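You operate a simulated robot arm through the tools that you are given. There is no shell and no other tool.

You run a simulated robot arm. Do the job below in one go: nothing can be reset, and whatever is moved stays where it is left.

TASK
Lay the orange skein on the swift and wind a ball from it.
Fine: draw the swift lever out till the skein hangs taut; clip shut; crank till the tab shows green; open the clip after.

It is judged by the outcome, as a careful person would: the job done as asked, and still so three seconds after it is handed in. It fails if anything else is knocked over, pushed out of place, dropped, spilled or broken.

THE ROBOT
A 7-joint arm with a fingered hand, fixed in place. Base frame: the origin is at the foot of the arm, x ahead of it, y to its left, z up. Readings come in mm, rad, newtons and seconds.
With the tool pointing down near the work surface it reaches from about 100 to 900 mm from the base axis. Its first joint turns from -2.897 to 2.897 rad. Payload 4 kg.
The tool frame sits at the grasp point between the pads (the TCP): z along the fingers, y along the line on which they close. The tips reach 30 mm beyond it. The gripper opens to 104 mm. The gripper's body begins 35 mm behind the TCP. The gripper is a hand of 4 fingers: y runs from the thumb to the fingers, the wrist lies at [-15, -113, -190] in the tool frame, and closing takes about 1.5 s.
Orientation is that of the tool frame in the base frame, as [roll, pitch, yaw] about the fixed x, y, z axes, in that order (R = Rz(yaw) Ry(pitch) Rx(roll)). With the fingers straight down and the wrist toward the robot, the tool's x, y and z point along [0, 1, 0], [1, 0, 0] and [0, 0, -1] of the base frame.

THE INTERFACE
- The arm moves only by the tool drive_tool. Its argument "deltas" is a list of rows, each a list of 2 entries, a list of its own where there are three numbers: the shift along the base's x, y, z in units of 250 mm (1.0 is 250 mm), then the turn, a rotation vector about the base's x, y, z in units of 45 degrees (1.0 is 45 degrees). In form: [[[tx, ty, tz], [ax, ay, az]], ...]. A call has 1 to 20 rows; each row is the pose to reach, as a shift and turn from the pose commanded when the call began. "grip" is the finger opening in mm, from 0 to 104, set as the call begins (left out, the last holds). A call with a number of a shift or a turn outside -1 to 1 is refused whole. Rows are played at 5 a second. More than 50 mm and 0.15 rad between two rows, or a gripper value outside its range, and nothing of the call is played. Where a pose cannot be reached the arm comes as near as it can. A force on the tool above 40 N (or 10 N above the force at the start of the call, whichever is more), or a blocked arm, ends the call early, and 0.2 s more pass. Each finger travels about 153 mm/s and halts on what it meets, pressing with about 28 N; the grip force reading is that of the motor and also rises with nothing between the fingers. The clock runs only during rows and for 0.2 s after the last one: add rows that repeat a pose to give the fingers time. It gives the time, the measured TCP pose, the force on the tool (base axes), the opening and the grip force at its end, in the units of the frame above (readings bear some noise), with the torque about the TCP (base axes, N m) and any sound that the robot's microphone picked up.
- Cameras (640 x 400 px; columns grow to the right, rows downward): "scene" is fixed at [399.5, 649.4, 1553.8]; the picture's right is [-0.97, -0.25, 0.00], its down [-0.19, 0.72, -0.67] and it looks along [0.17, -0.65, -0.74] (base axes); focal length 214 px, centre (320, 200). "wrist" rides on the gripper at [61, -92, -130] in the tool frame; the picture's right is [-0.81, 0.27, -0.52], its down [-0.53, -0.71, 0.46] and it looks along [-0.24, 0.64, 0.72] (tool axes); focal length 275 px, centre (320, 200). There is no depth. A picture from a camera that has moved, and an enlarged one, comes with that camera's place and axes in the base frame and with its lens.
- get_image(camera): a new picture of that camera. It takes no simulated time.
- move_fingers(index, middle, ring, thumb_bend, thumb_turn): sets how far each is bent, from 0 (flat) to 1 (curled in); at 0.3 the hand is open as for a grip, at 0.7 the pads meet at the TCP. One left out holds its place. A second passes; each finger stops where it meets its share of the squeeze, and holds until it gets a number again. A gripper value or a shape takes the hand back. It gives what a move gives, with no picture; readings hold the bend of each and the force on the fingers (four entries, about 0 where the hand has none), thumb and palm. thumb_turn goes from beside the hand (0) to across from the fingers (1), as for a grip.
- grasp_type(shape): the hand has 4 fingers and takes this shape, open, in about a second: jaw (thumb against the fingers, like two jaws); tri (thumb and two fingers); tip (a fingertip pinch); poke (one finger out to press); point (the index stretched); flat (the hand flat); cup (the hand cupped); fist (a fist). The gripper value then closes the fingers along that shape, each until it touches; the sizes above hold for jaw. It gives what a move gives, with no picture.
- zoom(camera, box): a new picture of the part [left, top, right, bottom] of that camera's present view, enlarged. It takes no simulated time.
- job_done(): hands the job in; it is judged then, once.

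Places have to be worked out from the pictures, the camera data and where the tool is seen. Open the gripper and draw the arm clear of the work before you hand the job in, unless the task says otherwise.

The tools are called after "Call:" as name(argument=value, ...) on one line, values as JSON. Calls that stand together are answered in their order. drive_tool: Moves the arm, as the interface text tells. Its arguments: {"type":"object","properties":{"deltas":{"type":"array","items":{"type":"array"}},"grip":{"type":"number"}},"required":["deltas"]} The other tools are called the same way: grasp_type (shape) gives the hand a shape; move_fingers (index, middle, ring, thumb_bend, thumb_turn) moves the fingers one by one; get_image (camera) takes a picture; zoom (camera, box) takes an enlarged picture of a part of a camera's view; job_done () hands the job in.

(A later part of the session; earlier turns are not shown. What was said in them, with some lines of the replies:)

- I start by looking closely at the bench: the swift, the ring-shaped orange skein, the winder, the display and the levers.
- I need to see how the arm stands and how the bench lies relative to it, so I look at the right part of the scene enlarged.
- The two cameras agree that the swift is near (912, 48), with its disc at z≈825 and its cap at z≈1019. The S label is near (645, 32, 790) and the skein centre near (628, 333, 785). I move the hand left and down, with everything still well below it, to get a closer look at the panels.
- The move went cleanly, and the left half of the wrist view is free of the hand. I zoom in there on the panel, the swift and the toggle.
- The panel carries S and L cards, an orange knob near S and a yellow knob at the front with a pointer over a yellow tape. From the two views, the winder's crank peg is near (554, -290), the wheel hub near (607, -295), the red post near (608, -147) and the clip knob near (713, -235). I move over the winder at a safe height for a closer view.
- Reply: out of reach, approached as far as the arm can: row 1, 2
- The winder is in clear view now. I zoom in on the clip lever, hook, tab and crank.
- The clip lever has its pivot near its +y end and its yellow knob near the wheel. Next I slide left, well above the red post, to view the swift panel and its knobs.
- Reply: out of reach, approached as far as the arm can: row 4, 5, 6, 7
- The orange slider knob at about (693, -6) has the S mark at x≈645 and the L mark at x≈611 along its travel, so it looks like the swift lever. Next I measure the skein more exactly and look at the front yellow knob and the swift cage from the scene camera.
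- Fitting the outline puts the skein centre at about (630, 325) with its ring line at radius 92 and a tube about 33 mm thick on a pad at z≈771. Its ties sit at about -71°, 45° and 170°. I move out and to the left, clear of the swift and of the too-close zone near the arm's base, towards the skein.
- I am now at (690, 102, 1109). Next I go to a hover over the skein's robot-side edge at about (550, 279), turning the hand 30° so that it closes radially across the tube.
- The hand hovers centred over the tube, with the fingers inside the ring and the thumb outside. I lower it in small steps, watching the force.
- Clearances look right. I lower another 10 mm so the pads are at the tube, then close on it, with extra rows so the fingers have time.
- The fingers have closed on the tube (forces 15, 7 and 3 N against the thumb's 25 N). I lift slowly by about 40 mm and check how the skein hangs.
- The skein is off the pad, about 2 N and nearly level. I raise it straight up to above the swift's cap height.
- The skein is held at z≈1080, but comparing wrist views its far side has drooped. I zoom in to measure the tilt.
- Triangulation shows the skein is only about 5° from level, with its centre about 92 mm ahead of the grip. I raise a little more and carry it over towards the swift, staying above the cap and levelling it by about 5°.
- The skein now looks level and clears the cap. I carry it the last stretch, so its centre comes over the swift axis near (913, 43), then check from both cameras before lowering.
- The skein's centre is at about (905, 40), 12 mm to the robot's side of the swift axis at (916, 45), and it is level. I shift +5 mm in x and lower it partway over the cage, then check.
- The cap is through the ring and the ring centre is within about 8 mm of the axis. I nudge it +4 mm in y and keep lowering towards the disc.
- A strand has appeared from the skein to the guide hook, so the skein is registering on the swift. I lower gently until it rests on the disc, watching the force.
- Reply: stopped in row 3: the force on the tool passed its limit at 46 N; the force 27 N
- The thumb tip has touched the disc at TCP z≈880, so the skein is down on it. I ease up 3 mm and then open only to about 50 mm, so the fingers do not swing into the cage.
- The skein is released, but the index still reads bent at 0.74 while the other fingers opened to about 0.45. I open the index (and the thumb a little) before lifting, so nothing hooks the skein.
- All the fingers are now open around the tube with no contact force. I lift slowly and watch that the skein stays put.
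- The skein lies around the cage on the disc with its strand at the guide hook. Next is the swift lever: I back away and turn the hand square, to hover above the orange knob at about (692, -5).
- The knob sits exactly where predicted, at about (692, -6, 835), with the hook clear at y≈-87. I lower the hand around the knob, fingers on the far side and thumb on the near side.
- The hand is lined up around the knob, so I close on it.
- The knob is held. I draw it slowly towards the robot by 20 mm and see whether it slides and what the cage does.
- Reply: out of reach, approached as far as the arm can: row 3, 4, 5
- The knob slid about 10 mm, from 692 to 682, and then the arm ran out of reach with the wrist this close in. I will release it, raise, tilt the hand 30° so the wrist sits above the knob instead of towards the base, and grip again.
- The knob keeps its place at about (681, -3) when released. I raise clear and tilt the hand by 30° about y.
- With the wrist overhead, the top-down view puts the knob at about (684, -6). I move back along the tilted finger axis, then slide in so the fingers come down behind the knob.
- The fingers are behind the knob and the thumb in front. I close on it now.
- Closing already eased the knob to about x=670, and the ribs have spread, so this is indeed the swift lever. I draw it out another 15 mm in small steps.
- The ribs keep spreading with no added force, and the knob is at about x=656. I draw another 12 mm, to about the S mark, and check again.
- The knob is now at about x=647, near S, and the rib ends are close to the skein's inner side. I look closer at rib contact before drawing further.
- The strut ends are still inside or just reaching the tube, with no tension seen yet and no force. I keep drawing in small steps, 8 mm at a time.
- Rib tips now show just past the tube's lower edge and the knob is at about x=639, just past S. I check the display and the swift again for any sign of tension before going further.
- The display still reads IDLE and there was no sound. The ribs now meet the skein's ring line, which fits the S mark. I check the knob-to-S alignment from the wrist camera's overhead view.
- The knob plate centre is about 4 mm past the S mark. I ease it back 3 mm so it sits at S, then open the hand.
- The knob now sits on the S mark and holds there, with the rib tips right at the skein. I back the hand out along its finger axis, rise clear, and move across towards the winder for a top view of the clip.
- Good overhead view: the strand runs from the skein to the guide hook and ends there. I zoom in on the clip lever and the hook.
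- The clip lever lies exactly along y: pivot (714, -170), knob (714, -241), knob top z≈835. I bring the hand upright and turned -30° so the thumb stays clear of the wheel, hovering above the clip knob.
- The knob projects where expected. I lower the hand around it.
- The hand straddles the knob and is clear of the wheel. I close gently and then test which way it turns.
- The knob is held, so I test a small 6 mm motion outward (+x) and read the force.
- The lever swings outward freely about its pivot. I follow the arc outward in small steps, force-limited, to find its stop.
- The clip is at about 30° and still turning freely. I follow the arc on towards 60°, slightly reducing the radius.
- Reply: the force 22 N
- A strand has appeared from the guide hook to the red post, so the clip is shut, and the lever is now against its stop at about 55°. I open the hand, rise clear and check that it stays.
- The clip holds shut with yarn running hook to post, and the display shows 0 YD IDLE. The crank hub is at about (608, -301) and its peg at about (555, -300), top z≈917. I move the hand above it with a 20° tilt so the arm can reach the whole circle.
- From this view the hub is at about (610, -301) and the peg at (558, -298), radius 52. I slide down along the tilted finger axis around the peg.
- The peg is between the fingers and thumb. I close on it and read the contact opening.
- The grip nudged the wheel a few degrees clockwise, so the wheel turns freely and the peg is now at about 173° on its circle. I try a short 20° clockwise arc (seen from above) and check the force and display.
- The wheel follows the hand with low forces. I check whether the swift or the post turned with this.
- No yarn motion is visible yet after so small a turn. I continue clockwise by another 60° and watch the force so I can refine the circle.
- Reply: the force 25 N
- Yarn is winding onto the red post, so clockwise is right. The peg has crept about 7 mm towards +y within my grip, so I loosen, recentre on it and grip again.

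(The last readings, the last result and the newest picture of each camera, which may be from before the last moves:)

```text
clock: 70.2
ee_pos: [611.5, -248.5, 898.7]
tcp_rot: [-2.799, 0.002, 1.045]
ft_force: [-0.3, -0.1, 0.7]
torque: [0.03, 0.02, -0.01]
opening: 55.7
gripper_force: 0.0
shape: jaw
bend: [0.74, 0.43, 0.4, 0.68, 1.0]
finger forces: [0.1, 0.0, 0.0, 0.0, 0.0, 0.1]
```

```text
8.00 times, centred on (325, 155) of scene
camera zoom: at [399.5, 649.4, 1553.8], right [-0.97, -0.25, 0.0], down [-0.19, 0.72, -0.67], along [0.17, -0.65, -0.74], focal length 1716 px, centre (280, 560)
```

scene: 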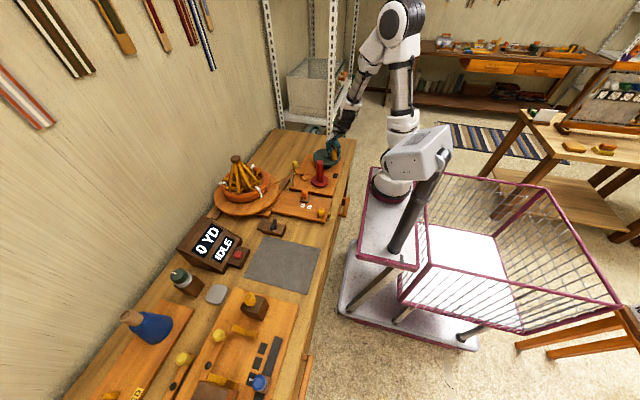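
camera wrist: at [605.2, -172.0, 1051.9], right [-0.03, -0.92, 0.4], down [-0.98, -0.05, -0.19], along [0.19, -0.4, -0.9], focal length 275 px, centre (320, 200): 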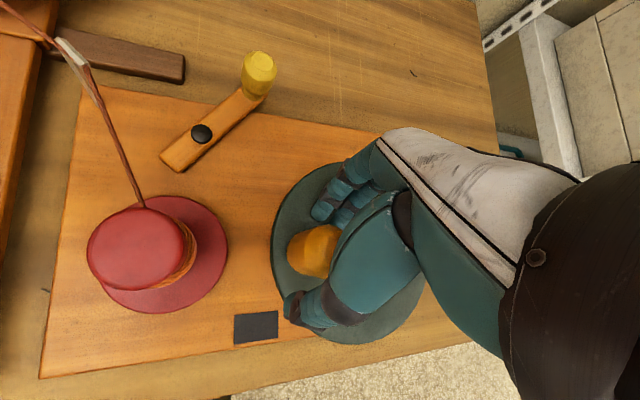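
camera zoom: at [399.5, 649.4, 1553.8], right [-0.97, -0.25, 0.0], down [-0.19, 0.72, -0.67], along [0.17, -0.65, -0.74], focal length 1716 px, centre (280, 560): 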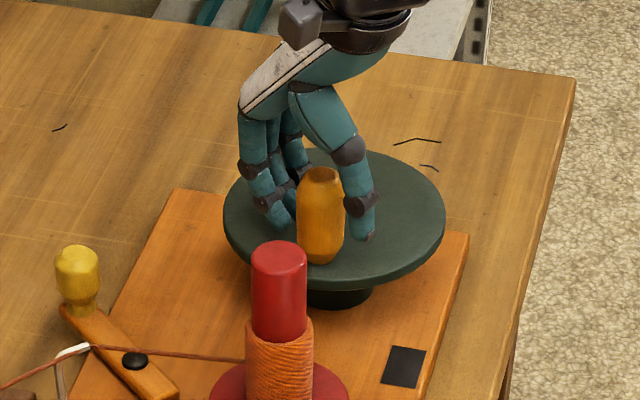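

The index stays bent at this opening, so I look closer at the peg within the hand to see where it lies.

Call:
zoom(camera="wrist", box=[250, 150, 430, 350])

Call:
zoom(camera="scene", box=[305, 135, 345, 165])

```text
2.00 times, centred on (340, 250) of wrist
camera zoom: at [605.2, -172.0, 1051.9], right [-0.03, -0.92, 0.4], down [-0.98, -0.05, -0.19], along [0.19, -0.4, -0.9], focal length 551 px, centre (280, 100)
```

zoom: 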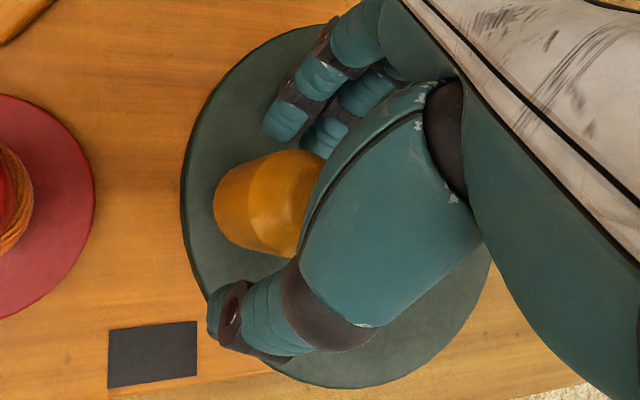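

```text
13.33 times, centred on (325, 150) of scene
camera zoom: at [399.5, 649.4, 1553.8], right [-0.97, -0.25, 0.0], down [-0.19, 0.72, -0.67], along [0.17, -0.65, -0.74], focal length 2860 px, centre (253, 867)
```

zoom: 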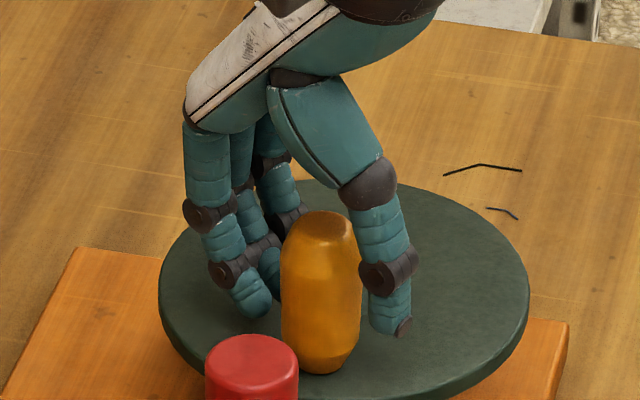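

The peg lies in line with the thumb and the front (index) finger, so it could slip past the index. I open a little more, shift the hand 5 mm further along, and grip so index and middle both bear.

Call:
drive_tool(deltas=[[[0, 0, 0], [0, 0, 0]], [[0, 0, 0], [0, 0, 0]], [[0.006, 0.01, 0], [0, 0, 0]], [[0.012, 0.02, 0], [0, 0, 0]], [[0.012, 0.02, 0], [0, 0, 0]]], grip=70)

Call:
drive_tool(deltas=[[[0, 0, 0], [0, 0, 0]], [[0, 0, 0], [0, 0, 0]], [[0, 0, 0], [0, 0, 0]], [[0, 0, 0], [0, 0, 0]], [[0, 0, 0], [0, 0, 0]], [[0, 0, 0], [0, 0, 0]]], grip=15)

Call:
zoom(camera="scene", box=[305, 135, 345, 165])

Call:
zoom(camera="wrist", box=[250, 150, 430, 350])

```text
clock: 71.4
ee_pos: [614.5, -242.1, 898.9]
tcp_rot: [-2.798, 0.004, 1.049]
ft_force: [0.6, 0.4, 0.3]
torque: [-0.03, -0.04, 0.04]
opening: 69.5
gripper_force: 0.1
shape: jaw
bend: [0.28, 0.38, 0.35, 0.6, 1.0]
finger forces: [0.0, 0.0, 0.1, 0.0, 0.0, 0.0]
```

```text
clock: 72.8
ee_pos: [613.1, -242.1, 898.2]
tcp_rot: [-2.797, 0.002, 1.047]
ft_force: [0.2, 2.0, -0.9]
torque: [-0.23, -0.35, 0.02]
opening: 27.6
gripper_force: 28.0
shape: jaw
bend: [0.74, 0.53, 0.59, 0.75, 1.0]
finger forces: [13.5, 10.3, 0.0, 0.0, 25.4, 0.1]
```

```text
13.33 times, centred on (325, 150) of scene
camera zoom: at [399.5, 649.4, 1553.8], right [-0.97, -0.25, 0.0], down [-0.19, 0.72, -0.67], along [0.17, -0.65, -0.74], focal length 2860 px, centre (253, 867)
```

zoom: 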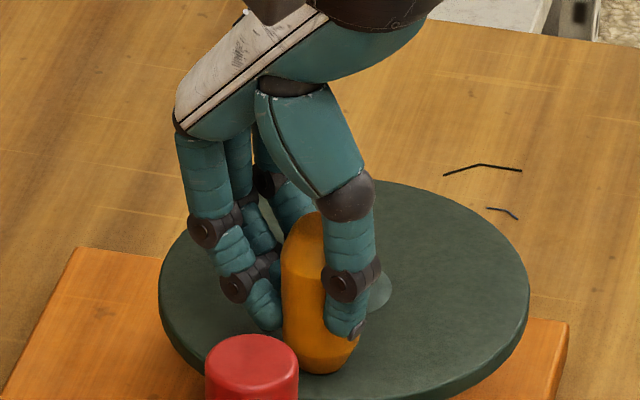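

```text
2.00 times, centred on (340, 250) of wrist
camera zoom: at [607.7, -166.4, 1051.8], right [-0.03, -0.92, 0.4], down [-0.98, -0.05, -0.19], along [0.19, -0.4, -0.9], focal length 551 px, centre (280, 100)
```

zoom: 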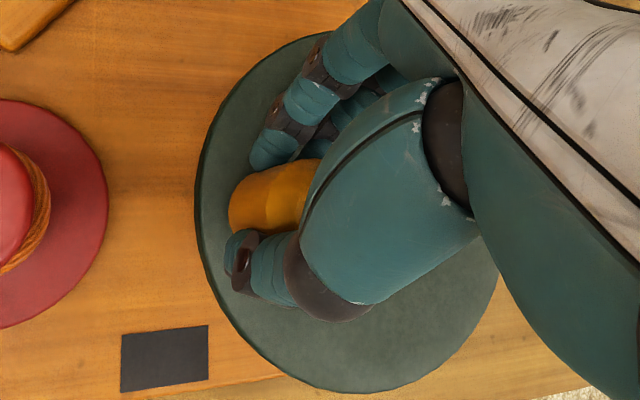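

Now it is a balanced three-point hold (index 13.5, middle 10.3, thumb 25 N) with the peg at about 91° on its circle. I crank half a turn clockwise and check the force.

Call:
drive_tool(deltas=[[[0.0657, -0.0092, 0], [0, 0, 0]], [[0.1253, -0.0383, 0], [0, 0, 0]], [[0.173, -0.0844, 0], [0, 0, 0]], [[0.2042, -0.1429, 0], [0, 0, 0]], [[0.2157, -0.2082, 0], [0, 0, 0]], [[0.2064, -0.2739, 0], [0, 0, 0]], [[0.1774, -0.3336, 0], [0, 0, 0]], [[0.1313, -0.3813, 0], [0, 0, 0]], [[0.0727, -0.4124, 0], [0, 0, 0]], [[0.0074, -0.4239, 0], [0, 0, 0]]])

Call:
zoom(camera="scene", box=[280, 120, 360, 200])

Call:
zoom(camera="scene", box=[175, 140, 295, 280])

Call:
get_image(camera="wrist")

```text
clock: 75.0
ee_pos: [617.6, -350.5, 897.6]
tcp_rot: [-2.795, 0.004, 1.049]
ft_force: [0.2, -1.4, 5.6]
torque: [-0.3, -0.28, 0.02]
opening: 28.0
gripper_force: 27.8
shape: jaw
bend: [0.74, 0.51, 0.59, 0.76, 1.0]
finger forces: [13.3, 12.7, 0.1, 0.0, 24.8, 0.0]
```

```text
5.00 times, centred on (320, 160) of scene
camera zoom: at [399.5, 649.4, 1553.8], right [-0.97, -0.25, 0.0], down [-0.19, 0.72, -0.67], along [0.17, -0.65, -0.74], focal length 1072 px, centre (320, 400)
```

zoom: 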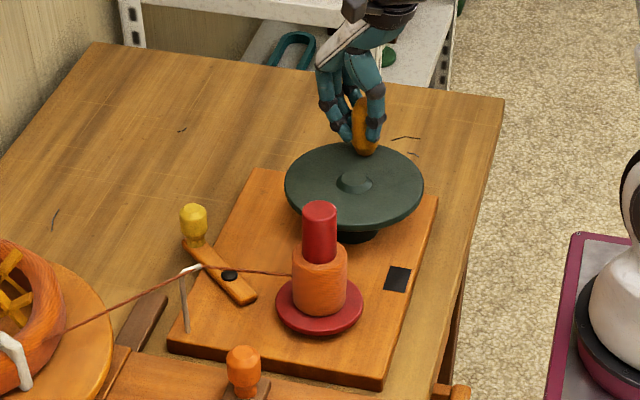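

```text
2.86 times, centred on (235, 210) of scene
camera zoom: at [399.5, 649.4, 1553.8], right [-0.97, -0.25, 0.0], down [-0.19, 0.72, -0.67], along [0.17, -0.65, -0.74], focal length 613 px, centre (563, 171)
```

zoom: 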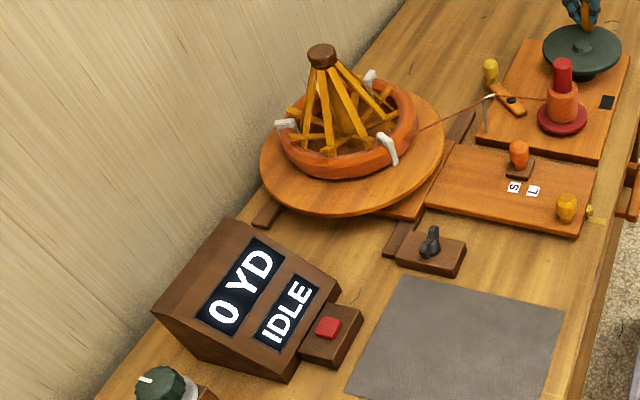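

```text
taken
camera wrist: at [610.4, -274.9, 1051.5], right [-0.03, -0.92, 0.4], down [-0.98, -0.05, -0.19], along [0.19, -0.39, -0.9], focal length 275 px, centre (320, 200)
```

wrist: 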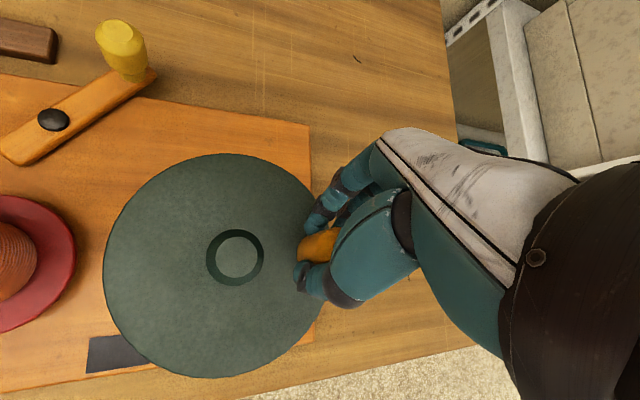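

The ball is growing and the forces are low; the tab is still black. I continue the other half-turn.

Call:
drive_tool(deltas=[[[-0.0657, 0.0092, 0], [0, 0, 0]], [[-0.1253, 0.0383, 0], [0, 0, 0]], [[-0.173, 0.0844, 0], [0, 0, 0]], [[-0.2041, 0.1429, 0], [0, 0, 0]], [[-0.2156, 0.2082, 0], [0, 0, 0]], [[-0.2064, 0.2739, 0], [0, 0, 0]], [[-0.1774, 0.3335, 0], [0, 0, 0]], [[-0.1313, 0.3812, 0], [0, 0, 0]], [[-0.0727, 0.4124, 0], [0, 0, 0]], [[-0.0074, 0.4239, 0], [0, 0, 0]]])

Call:
zoom(camera="scene", box=[280, 120, 360, 200])

Call:
zoom(camera="scene", box=[175, 140, 295, 280])

Call:
get_image(camera="wrist")

```text
clock: 77.2
ee_pos: [614.0, -242.2, 898.7]
tcp_rot: [-2.798, 0.003, 1.049]
ft_force: [-0.3, 8.7, -6.3]
torque: [-0.24, -0.25, -0.14]
opening: 26.4
gripper_force: 28.3
shape: jaw
bend: [0.74, 0.54, 0.59, 0.76, 0.99]
finger forces: [12.7, 9.0, 0.0, 0.1, 25.7, 0.1]
```

```text
5.00 times, centred on (320, 160) of scene
camera zoom: at [399.5, 649.4, 1553.8], right [-0.97, -0.25, 0.0], down [-0.19, 0.72, -0.67], along [0.17, -0.65, -0.74], focal length 1072 px, centre (320, 400)
```

zoom: 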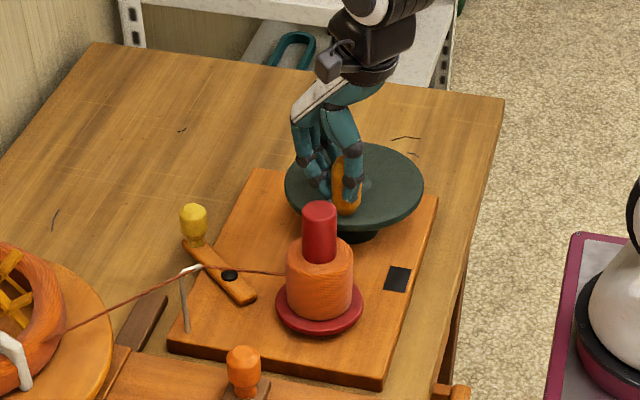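

```text
2.86 times, centred on (235, 210) of scene
camera zoom: at [399.5, 649.4, 1553.8], right [-0.97, -0.25, 0.0], down [-0.19, 0.72, -0.67], along [0.17, -0.65, -0.74], focal length 613 px, centre (563, 171)
```

zoom: 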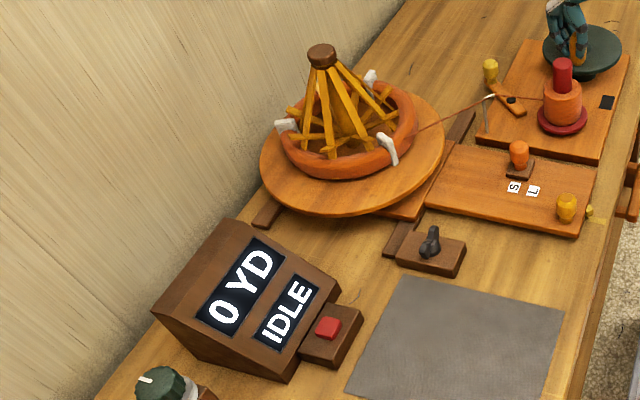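

```text
taken
camera wrist: at [607.7, -166.8, 1052.0], right [-0.03, -0.92, 0.4], down [-0.98, -0.05, -0.19], along [0.19, -0.4, -0.9], focal length 275 px, centre (320, 200)
```

wrist: 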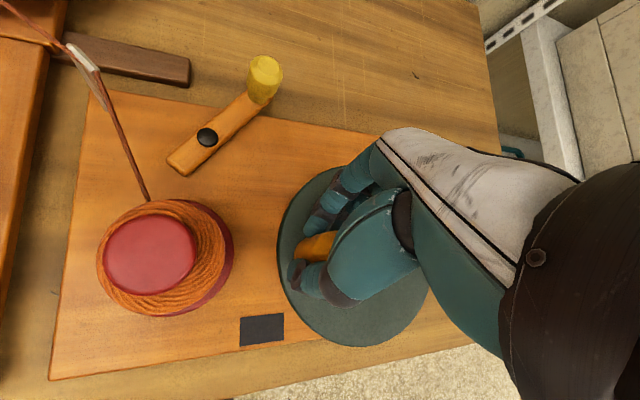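

The ball keeps growing evenly and the tab is still black. I crank the next half-turn.

Call:
drive_tool(deltas=[[[0.0657, -0.0092, 0], [0, 0, 0]], [[0.1253, -0.0383, 0], [0, 0, 0]], [[0.173, -0.0844, 0], [0, 0, 0]], [[0.2042, -0.1429, 0], [0, 0, 0]], [[0.2157, -0.2082, 0], [0, 0, 0]], [[0.2064, -0.2739, 0], [0, 0, 0]], [[0.1774, -0.3336, 0], [0, 0, 0]], [[0.1313, -0.3813, 0], [0, 0, 0]], [[0.0727, -0.4124, 0], [0, 0, 0]], [[0.0074, -0.4239, 0], [0, 0, 0]]])

Call:
zoom(camera="scene", box=[280, 120, 360, 200])

Call:
zoom(camera="scene", box=[205, 140, 295, 220])

```text
clock: 79.4
ee_pos: [613.7, -347.8, 897.3]
tcp_rot: [-2.793, 0.002, 1.048]
ft_force: [-0.4, -5.2, 4.2]
torque: [-0.37, -0.28, 0.03]
opening: 28.3
gripper_force: 28.2
shape: jaw
bend: [0.74, 0.5, 0.61, 0.78, 1.0]
finger forces: [12.2, 14.4, 4.0, 0.1, 23.0, 0.1]
```

```text
5.00 times, centred on (320, 160) of scene
camera zoom: at [399.5, 649.4, 1553.8], right [-0.97, -0.25, 0.0], down [-0.19, 0.72, -0.67], along [0.17, -0.65, -0.74], focal length 1072 px, centre (320, 400)
```

zoom: 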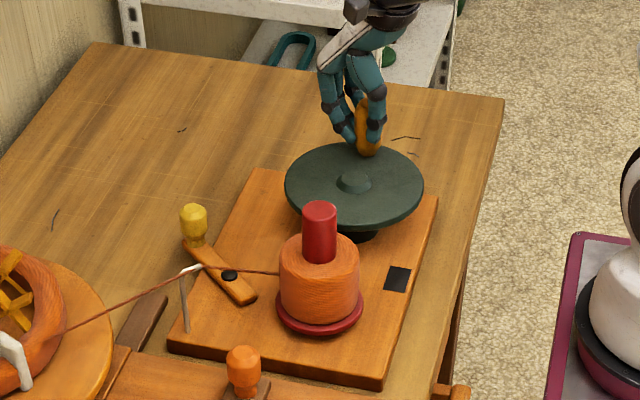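

```text
5.00 times, centred on (250, 180) of scene
camera zoom: at [399.5, 649.4, 1553.8], right [-0.97, -0.25, 0.0], down [-0.19, 0.72, -0.67], along [0.17, -0.65, -0.74], focal length 1072 px, centre (670, 300)
```

zoom: 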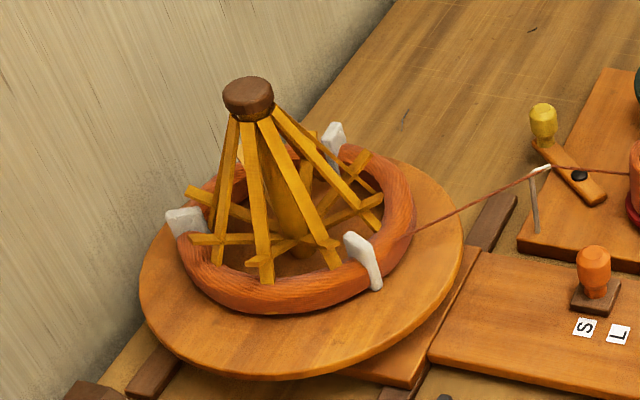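

The skein is thinning as the ball grows, and all runs smoothly. I do the next half-turn.

Call:
drive_tool(deltas=[[[-0.0657, 0.0092, 0], [0, 0, 0]], [[-0.1253, 0.0383, 0], [0, 0, 0]], [[-0.173, 0.0844, 0], [0, 0, 0]], [[-0.2041, 0.1429, 0], [0, 0, 0]], [[-0.2156, 0.2082, 0], [0, 0, 0]], [[-0.2064, 0.2739, 0], [0, 0, 0]], [[-0.1774, 0.3335, 0], [0, 0, 0]], [[-0.1313, 0.3812, 0], [0, 0, 0]], [[-0.0727, 0.4124, 0], [0, 0, 0]], [[-0.0074, 0.4239, 0], [0, 0, 0]]])

Call:
zoom(camera="scene", box=[280, 120, 360, 200])

Call:
zoom(camera="scene", box=[205, 140, 295, 220])

Call:
get_image(camera="wrist")

```text
clock: 81.6
ee_pos: [614.8, -240.7, 898.0]
tcp_rot: [-2.799, 0.003, 1.048]
ft_force: [-0.1, 7.3, 2.9]
torque: [-0.12, -0.17, -0.07]
opening: 26.1
gripper_force: 27.4
shape: jaw
bend: [0.74, 0.53, 0.62, 0.77, 0.99]
finger forces: [13.5, 10.8, 0.0, 0.0, 24.3, 0.0]
```

```text
5.00 times, centred on (320, 160) of scene
camera zoom: at [399.5, 649.4, 1553.8], right [-0.97, -0.25, 0.0], down [-0.19, 0.72, -0.67], along [0.17, -0.65, -0.74], focal length 1072 px, centre (320, 400)
```

zoom: 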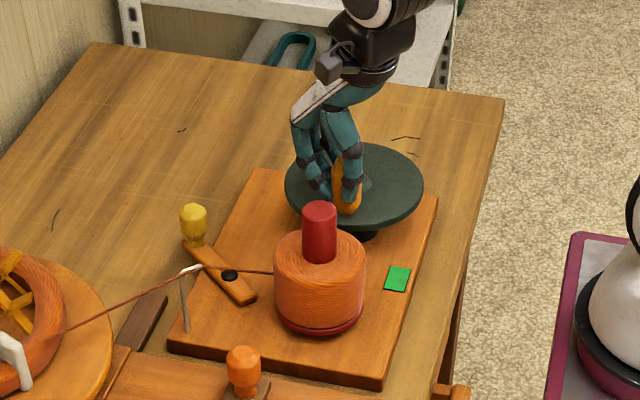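

```text
5.00 times, centred on (250, 180) of scene
camera zoom: at [399.5, 649.4, 1553.8], right [-0.97, -0.25, 0.0], down [-0.19, 0.72, -0.67], along [0.17, -0.65, -0.74], focal length 1072 px, centre (670, 300)
```

zoom: 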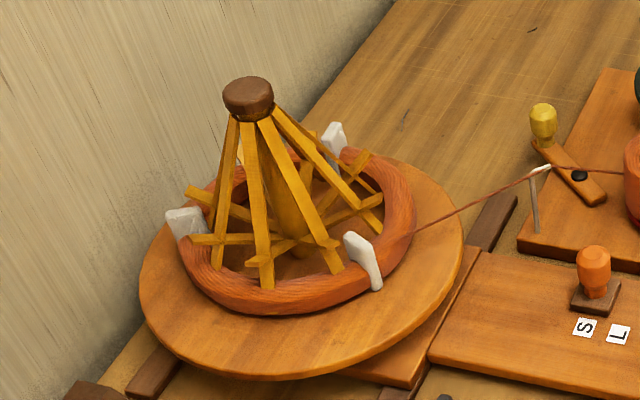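

```text
taken
camera wrist: at [607.2, -165.4, 1051.4], right [-0.03, -0.92, 0.4], down [-0.98, -0.05, -0.19], along [0.19, -0.4, -0.9], focal length 275 px, centre (320, 200)
```

wrist: 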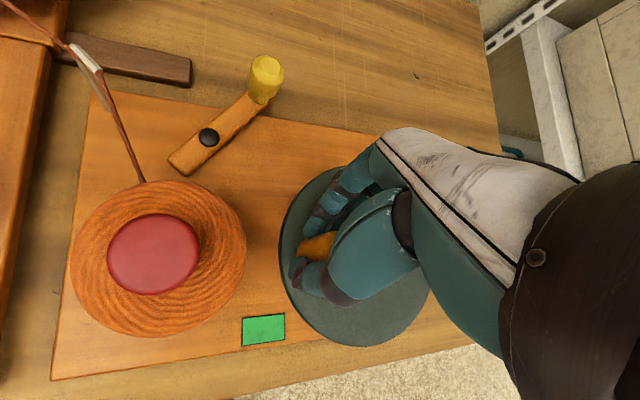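

The tab is green, so I stop cranking. I open the hand and withdraw along the finger axis without turning the wheel.

Call:
drive_tool(deltas=[[[0, 0, 0], [0, 0, 0]], [[0, 0, 0], [0, 0, 0]], [[0, 0, 0], [0, 0, 0]], [[0, 0, 0], [0, 0, 0]], [[0, 0, 0], [0, 0, 0]]], grip=80)

Call:
drive_tool(deltas=[[[0.024, -0.014, 0.075], [0, 0, 0]], [[0.053, -0.031, 0.169], [0, 0, 0]], [[0.089, -0.051, 0.282], [0, 0, 0]], [[0.13, -0.075, 0.414], [0, 0, 0]], [[0.16, -0.09, 0.5], [0, 0, 0]], [[0.16, -0.09, 0.5], [0, 0, 0]]])

Call:
get_image(camera="wrist")

Call:
zoom(camera="scene", box=[280, 120, 360, 200])

```text
clock: 82.8
ee_pos: [612.3, -243.1, 896.5]
tcp_rot: [-2.798, 0.002, 1.048]
ft_force: [-1.0, 0.0, 0.8]
torque: [0.0, -0.03, 0.0]
opening: 79.5
gripper_force: 0.1
shape: jaw
bend: [0.27, 0.35, 0.32, 0.53, 0.99]
finger forces: [0.1, 0.1, 0.1, 0.0, 0.0, 0.0]
```

```text
clock: 84.2
ee_pos: [653.2, -264.6, 1022.0]
tcp_rot: [-2.798, 0.005, 1.05]
ft_force: [0.5, 0.3, -0.6]
torque: [-0.04, 0.0, -0.02]
opening: 79.9
gripper_force: 0.1
shape: jaw
bend: [0.27, 0.35, 0.32, 0.53, 0.99]
finger forces: [0.0, 0.0, 0.0, 0.1, 0.0, 0.1]
```

```text
taken
camera wrist: at [647.5, -189.6, 1174.7], right [-0.03, -0.92, 0.4], down [-0.98, -0.05, -0.19], along [0.19, -0.4, -0.9], focal length 275 px, centre (320, 200)
```

wrist: 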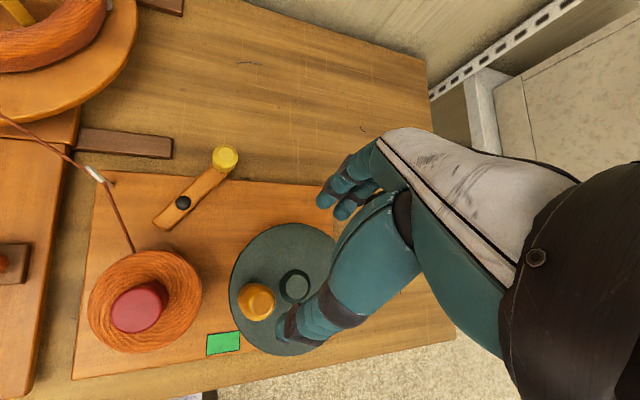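

```text
5.00 times, centred on (320, 160) of scene
camera zoom: at [399.5, 649.4, 1553.8], right [-0.97, -0.25, 0.0], down [-0.19, 0.72, -0.67], along [0.17, -0.65, -0.74], focal length 1072 px, centre (320, 400)
```

zoom: 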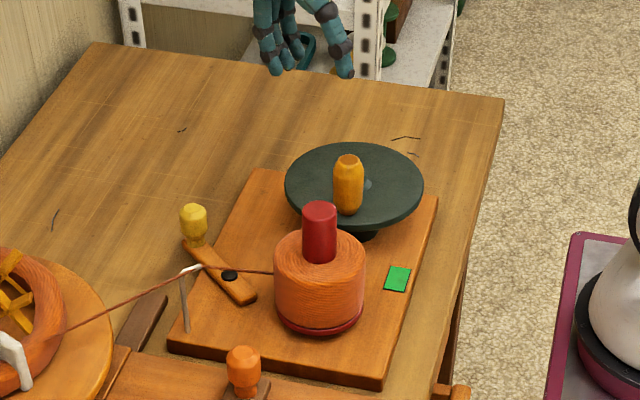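

The tab stays green and the wheel is untouched. The clip knob is at about (767, -215). I bring the hand upright above it to swing the clip back open.

Call:
drive_tool(deltas=[[[0.1, 0.04, 0.0], [-0.04, -0.07, 0]], [[0.22, 0.09, 0.0], [-0.09, -0.156, 0]], [[0.34, 0.14, -0.02], [-0.14, -0.243, 0]], [[0.42, 0.18, -0.08], [-0.19, -0.33, 0]], [[0.456, 0.2, -0.18], [-0.222, -0.385, 0]], [[0.456, 0.2, -0.3], [-0.222, -0.385, 0]], [[0.456, 0.2, -0.38], [-0.222, -0.385, 0]], [[0.456, 0.2, -0.38], [-0.222, -0.385, 0]]], grip=66)

Call:
get_image(camera="wrist")

Call:
zoom(camera="scene", box=[260, 110, 360, 200])

```text
clock: 86.0
ee_pos: [765.2, -215.8, 927.3]
tcp_rot: [3.135, 0.002, 1.047]
ft_force: [-0.9, -0.3, 0.1]
torque: [0.01, 0.02, 0.0]
opening: 66.3
gripper_force: 0.0
shape: jaw
bend: [0.28, 0.39, 0.36, 0.62, 1.0]
finger forces: [0.0, 0.1, 0.1, 0.1, 0.1, 0.0]
```

```text
taken
camera wrist: at [716.9, -115.3, 1057.5], right [-0.17, -0.84, 0.52], down [-0.88, -0.11, -0.46], along [0.44, -0.54, -0.72], focal length 275 px, centre (320, 200)
```

wrist: 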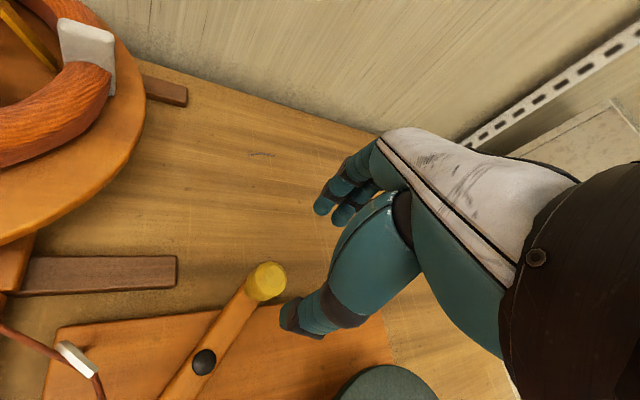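

```text
4.44 times, centred on (310, 155) of scene
camera zoom: at [399.5, 649.4, 1553.8], right [-0.97, -0.25, 0.0], down [-0.19, 0.72, -0.67], along [0.17, -0.65, -0.74], focal length 953 px, centre (364, 400)
```

zoom: 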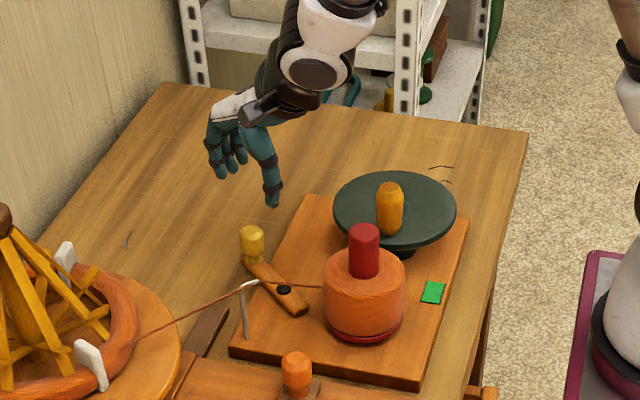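

The knob is just about under the hand, 3 mm to +y. I adjust, lower and grip it.

Call:
drive_tool(deltas=[[[0.004, 0.012, -0.12], [0, 0, 0]], [[0.004, 0.012, -0.24], [0, 0, 0]], [[0.004, 0.012, -0.32], [0, 0, 0]], [[0.004, 0.012, -0.356], [0, 0, 0]], [[0.004, 0.012, -0.356], [0, 0, 0]]])

Call:
drive_tool(deltas=[[[0, 0, 0], [0, 0, 0]], [[0, 0, 0], [0, 0, 0]], [[0, 0, 0], [0, 0, 0]], [[0, 0, 0], [0, 0, 0]], [[0, 0, 0], [0, 0, 0]], [[0, 0, 0], [0, 0, 0]]], grip=14)

Call:
get_image(camera="wrist")

Call:
zoom(camera="scene", box=[260, 110, 360, 200])

```text
clock: 87.2
ee_pos: [769.2, -211.0, 838.4]
tcp_rot: [3.137, 0.004, 1.047]
ft_force: [0.5, 0.0, 0.4]
torque: [-0.01, 0.01, 0.01]
opening: 66.4
gripper_force: 0.1
shape: jaw
bend: [0.28, 0.39, 0.36, 0.62, 1.0]
finger forces: [0.0, 0.0, 0.1, 0.0, 0.1, 0.1]
```

```text
clock: 88.6
ee_pos: [767.8, -210.4, 839.0]
tcp_rot: [3.136, 0.004, 1.047]
ft_force: [-2.1, 2.5, -2.7]
torque: [0.04, -0.01, -0.03]
opening: 21.4
gripper_force: 28.0
shape: jaw
bend: [0.73, 0.57, 0.63, 0.75, 1.0]
finger forces: [12.0, 8.8, 0.1, 0.0, 22.5, 0.0]
```

```text
taken
camera wrist: at [719.1, -109.9, 968.7], right [-0.17, -0.84, 0.52], down [-0.88, -0.11, -0.46], along [0.44, -0.54, -0.72], focal length 275 px, centre (320, 200)
```

wrist: 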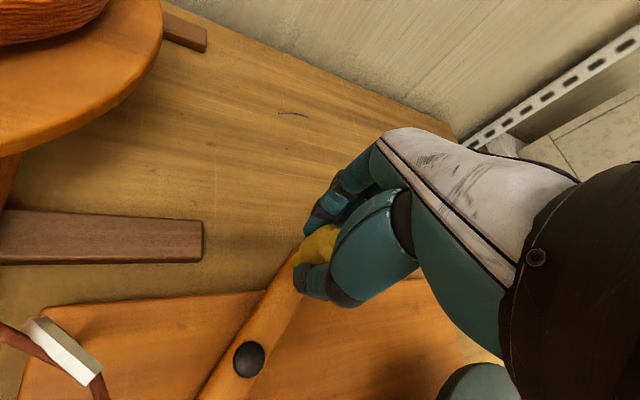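

```text
4.44 times, centred on (310, 155) of scene
camera zoom: at [399.5, 649.4, 1553.8], right [-0.97, -0.25, 0.0], down [-0.19, 0.72, -0.67], along [0.17, -0.65, -0.74], focal length 953 px, centre (364, 400)
```

zoom: 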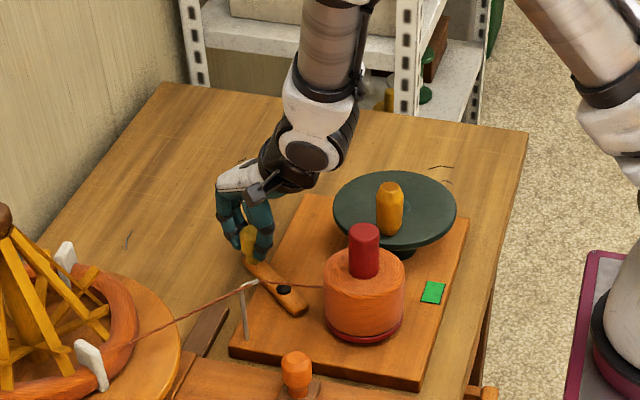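

The knob is held. I swing it back along its arc to the original open position.

Call:
drive_tool(deltas=[[[-0.0208, -0.0208, 0], [0, 0, 0]], [[-0.0436, -0.0392, 0], [0, 0, 0]], [[-0.068, -0.0552, 0], [0, 0, 0]], [[-0.094, -0.0684, 0], [0, 0, 0]], [[-0.1216, -0.0792, 0], [0, 0, 0]], [[-0.1496, -0.0868, 0], [0, 0, 0]], [[-0.1788, -0.0912, 0], [0, 0, 0]], [[-0.208, -0.0928, 0], [0, 0, 0]], [[-0.208, -0.0928, 0], [0, 0, 0]]])

Call:
get_image(camera="wrist")

Call:
zoom(camera="scene", box=[260, 110, 360, 200])

```text
clock: 90.6
ee_pos: [717.3, -237.4, 838.5]
tcp_rot: [3.135, 0.004, 1.044]
ft_force: [6.9, -21.6, -3.8]
torque: [-0.82, -0.23, -0.47]
opening: 19.7
gripper_force: 28.1
shape: jaw
bend: [0.73, 0.58, 0.63, 0.77, 0.95]
finger forces: [22.3, 16.0, 0.0, 0.0, 20.8, 0.0]
```

```text
taken
camera wrist: at [667.4, -137.0, 968.3], right [-0.17, -0.84, 0.52], down [-0.88, -0.1, -0.46], along [0.44, -0.54, -0.72], focal length 275 px, centre (320, 200)
```

wrist: 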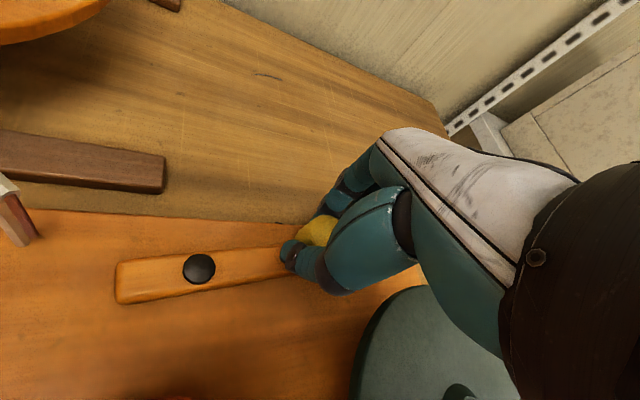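

```text
4.44 times, centred on (310, 155) of scene
camera zoom: at [399.5, 649.4, 1553.8], right [-0.97, -0.25, 0.0], down [-0.19, 0.72, -0.67], along [0.17, -0.65, -0.74], focal length 953 px, centre (364, 400)
```

zoom: 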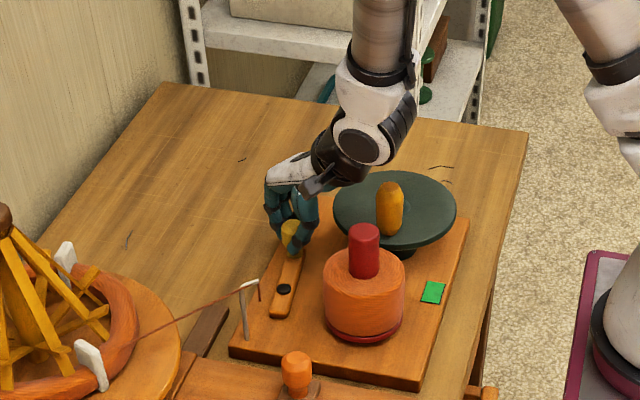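

The strand from hook to ball is gone, so the clip has opened; it is about 4° shy of its original angle. I ease it the last few millimetres.

Call:
drive_tool(deltas=[[[-0.006, -0.008, 0], [0, 0, 0]], [[-0.014, -0.014, 0], [0, 0, 0]], [[-0.022, -0.014, 0], [0, 0, 0]], [[-0.022, -0.014, 0], [0, 0, 0]]])

Call:
get_image(camera="wrist")

```text
clock: 91.6
ee_pos: [710.8, -239.2, 838.3]
tcp_rot: [3.136, 0.002, 1.047]
ft_force: [5.0, -10.5, -5.4]
torque: [-0.57, -0.16, -0.43]
opening: 19.3
gripper_force: 27.7
shape: jaw
bend: [0.73, 0.59, 0.63, 0.77, 0.94]
finger forces: [19.6, 12.2, 0.1, 0.1, 24.2, 0.1]
```

```text
taken
camera wrist: at [661.7, -139.1, 968.4], right [-0.17, -0.84, 0.52], down [-0.88, -0.11, -0.46], along [0.44, -0.54, -0.72], focal length 275 px, centre (320, 200)
```

wrist: 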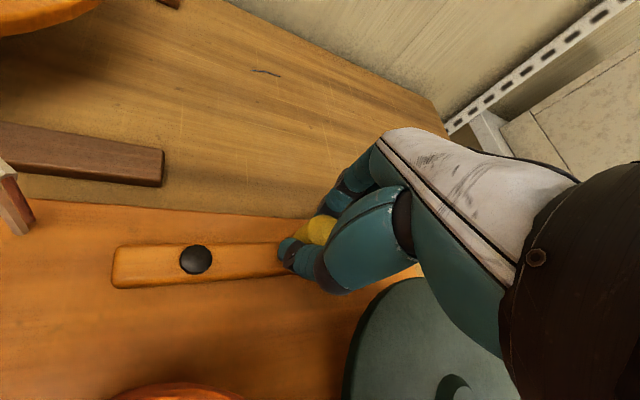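

The lever is parallel to its original line again. I release it and rise straight up.

Call:
drive_tool(deltas=[[[0, 0, 0], [0, 0, 0]], [[0, 0, 0], [0, 0, 0]], [[0, 0, 0], [0, 0, 0]], [[0, 0, 0], [0, 0, 0]], [[0, 0, 0], [0, 0, 0]]], grip=68)

Call:
drive_tool(deltas=[[[0, 0, 0.08], [0, 0, 0]], [[0, 0, 0.18], [0, 0, 0]], [[0, 0, 0.3], [0, 0, 0]], [[0, 0, 0.44], [0, 0, 0]], [[0, 0, 0.6], [0, 0, 0]], [[0, 0, 0.6], [0, 0, 0]]])

Call:
get_image(camera="wrist")

Call:
get_image(camera="scene")

Call:
zoom(camera="scene", box=[260, 130, 360, 220])

Call:
zoom(camera="scene", box=[165, 140, 315, 290])

```text
clock: 92.8
ee_pos: [710.8, -239.6, 838.8]
tcp_rot: [3.136, 0.002, 1.048]
ft_force: [-0.2, -0.4, 0.1]
torque: [-0.02, 0.0, -0.04]
opening: 67.6
gripper_force: 0.1
shape: jaw
bend: [0.28, 0.39, 0.36, 0.62, 1.0]
finger forces: [0.0, 0.1, 0.0, 0.0, 0.0, 0.0]
```

```text
clock: 94.2
ee_pos: [708.9, -239.8, 988.9]
tcp_rot: [3.136, 0.004, 1.047]
ft_force: [-0.6, 0.1, -0.1]
torque: [0.0, -0.04, 0.03]
opening: 67.5
gripper_force: 0.0
shape: jaw
bend: [0.28, 0.39, 0.36, 0.62, 1.0]
finger forces: [0.1, 0.0, 0.0, 0.0, 0.0, 0.0]
```

```text
taken
camera wrist: at [660.7, -139.1, 1119.7], right [-0.17, -0.84, 0.52], down [-0.88, -0.11, -0.46], along [0.44, -0.54, -0.72], focal length 275 px, centre (320, 200)
```

wrist: 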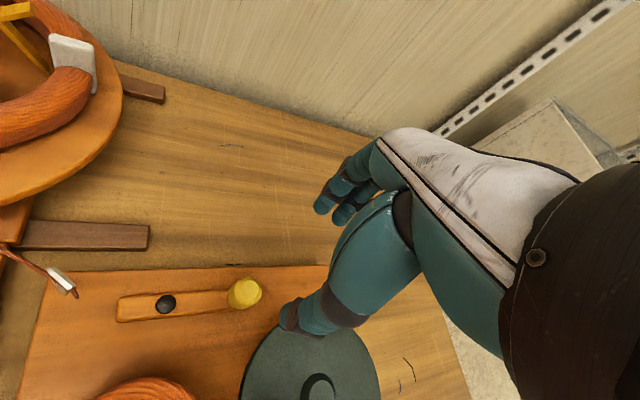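

```text
taken
```

scene: 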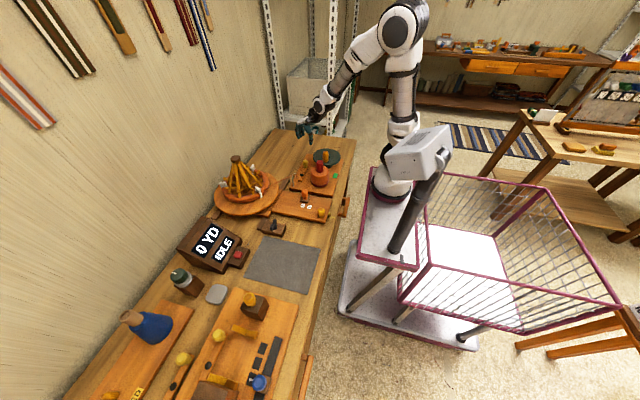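

```text
4.44 times, centred on (310, 175) of scene
camera zoom: at [399.5, 649.4, 1553.8], right [-0.97, -0.25, 0.0], down [-0.19, 0.72, -0.67], along [0.17, -0.65, -0.74], focal length 953 px, centre (364, 311)
```

zoom: 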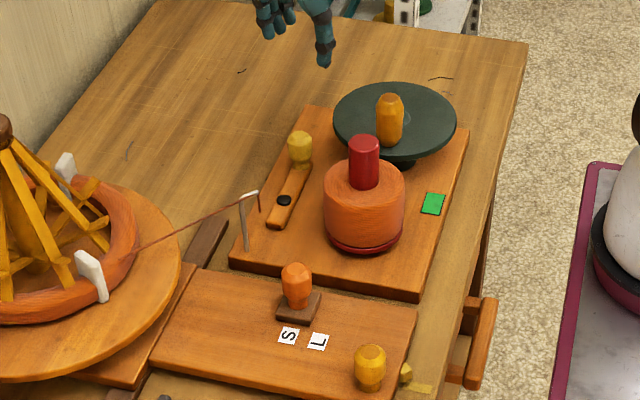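

```text
2.67 times, centred on (240, 215) of scene
camera zoom: at [399.5, 649.4, 1553.8], right [-0.97, -0.25, 0.0], down [-0.19, 0.72, -0.67], along [0.17, -0.65, -0.74], focal length 572 px, centre (533, 160)
```

zoom: 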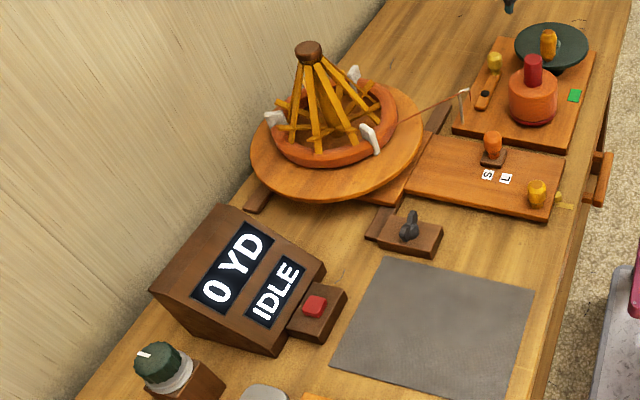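

Ball wound, tab green, clip open, lever still at S and nothing else moved. I open the hand fully and draw the arm up and clear.

Call:
drive_tool(deltas=[[[0, 0, 0.15], [0, 0, 0]], [[0, 0, 0.3], [0, 0, 0]], [[-0.04, -0.06, 0.45], [0, 0, 0]], [[-0.1, -0.12, 0.6], [0, 0, 0]], [[-0.16, -0.18, 0.7], [0, 0, 0]], [[-0.2, -0.24, 0.75], [0, 0, 0]], [[-0.2, -0.24, 0.75], [0, 0, 0]], [[-0.2, -0.24, 0.75], [0, 0, 0]], [[-0.2, -0.24, 0.75], [0, 0, 0]]], grip=104)

Call:
get_image(camera="scene")

Call:
zoom(camera="scene", box=[200, 130, 360, 230])

Call:
get_image(camera="wrist")

```text
clock: 96.2
ee_pos: [661.9, -299.7, 1174.5]
tcp_rot: [3.136, 0.004, 1.046]
ft_force: [-0.2, 1.1, 0.3]
torque: [0.01, 0.0, -0.01]
opening: 103.9
gripper_force: 0.0
shape: jaw
bend: [0.3, 0.3, 0.3, 0.3, 0.97]
finger forces: [0.0, 0.0, 0.0, 0.0, 0.0, 0.0]
```

```text
taken
```

scene: 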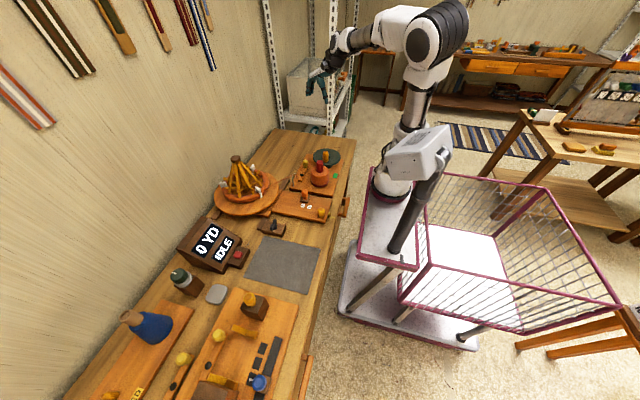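

```text
4.00 times, centred on (280, 180) of scene
camera zoom: at [399.5, 649.4, 1553.8], right [-0.97, -0.25, 0.0], down [-0.19, 0.72, -0.67], along [0.17, -0.65, -0.74], focal length 858 px, centre (480, 280)
```

zoom: 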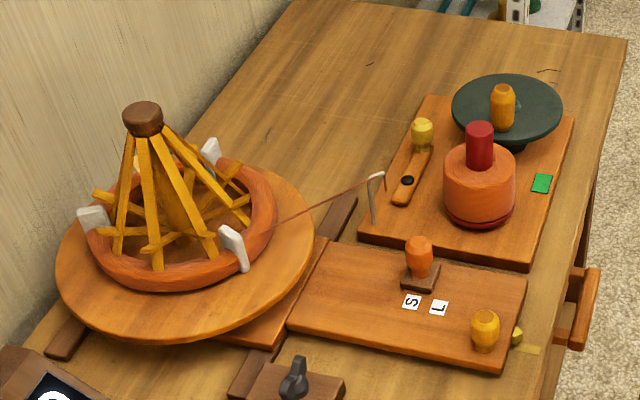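

```text
taken
camera wrist: at [612.5, -198.8, 1303.8], right [-0.17, -0.84, 0.52], down [-0.88, -0.11, -0.46], along [0.44, -0.54, -0.72], focal length 275 px, centre (320, 200)
```

wrist: 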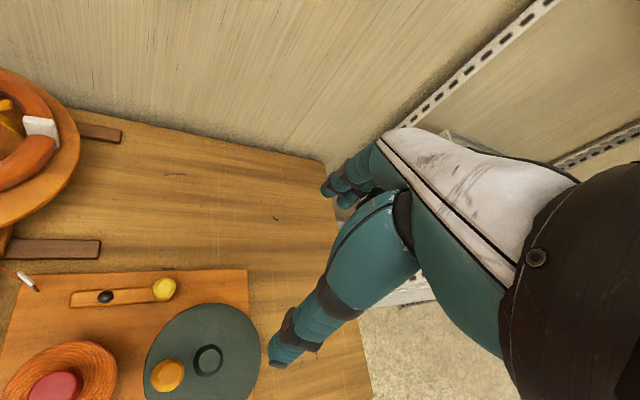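

The final pictures show the skein on the swift with its lever at S, the ball on the winder and the tab green. The clip is back exactly where it started (open), the hand is open and the arm is clear. I hand the job in.

Call:
job_done()

```text
The job is handed in.
```

I laid the orange skein on the swift, wound a ball from it on the red post, and handed the job in. I haven't seen the verdict.

- **Swift:** I drew the lever out to the S mark, where the rib tips reach the skein. Nothing signalled that the skein was taut, so I judged it by eye. The skein stayed on the disc and was not visibly lifted.
- **Clip and ball:** With the clip shut, the yarn ran from the guide hook to the post. I cranked clockwise for a little over two turns and stopped once the tab showed green.
- **After winding:** I swung the clip back open to where it started, and the tab stayed green. Some yarn is still on the swift, because I stopped at green.
- **Display:** It read 0 YD and IDLE throughout, even while the ball was winding. I did not touch its red button.

In the last pictures nothing else had been moved or knocked over, and the hand was open with the arm clear of the bench.
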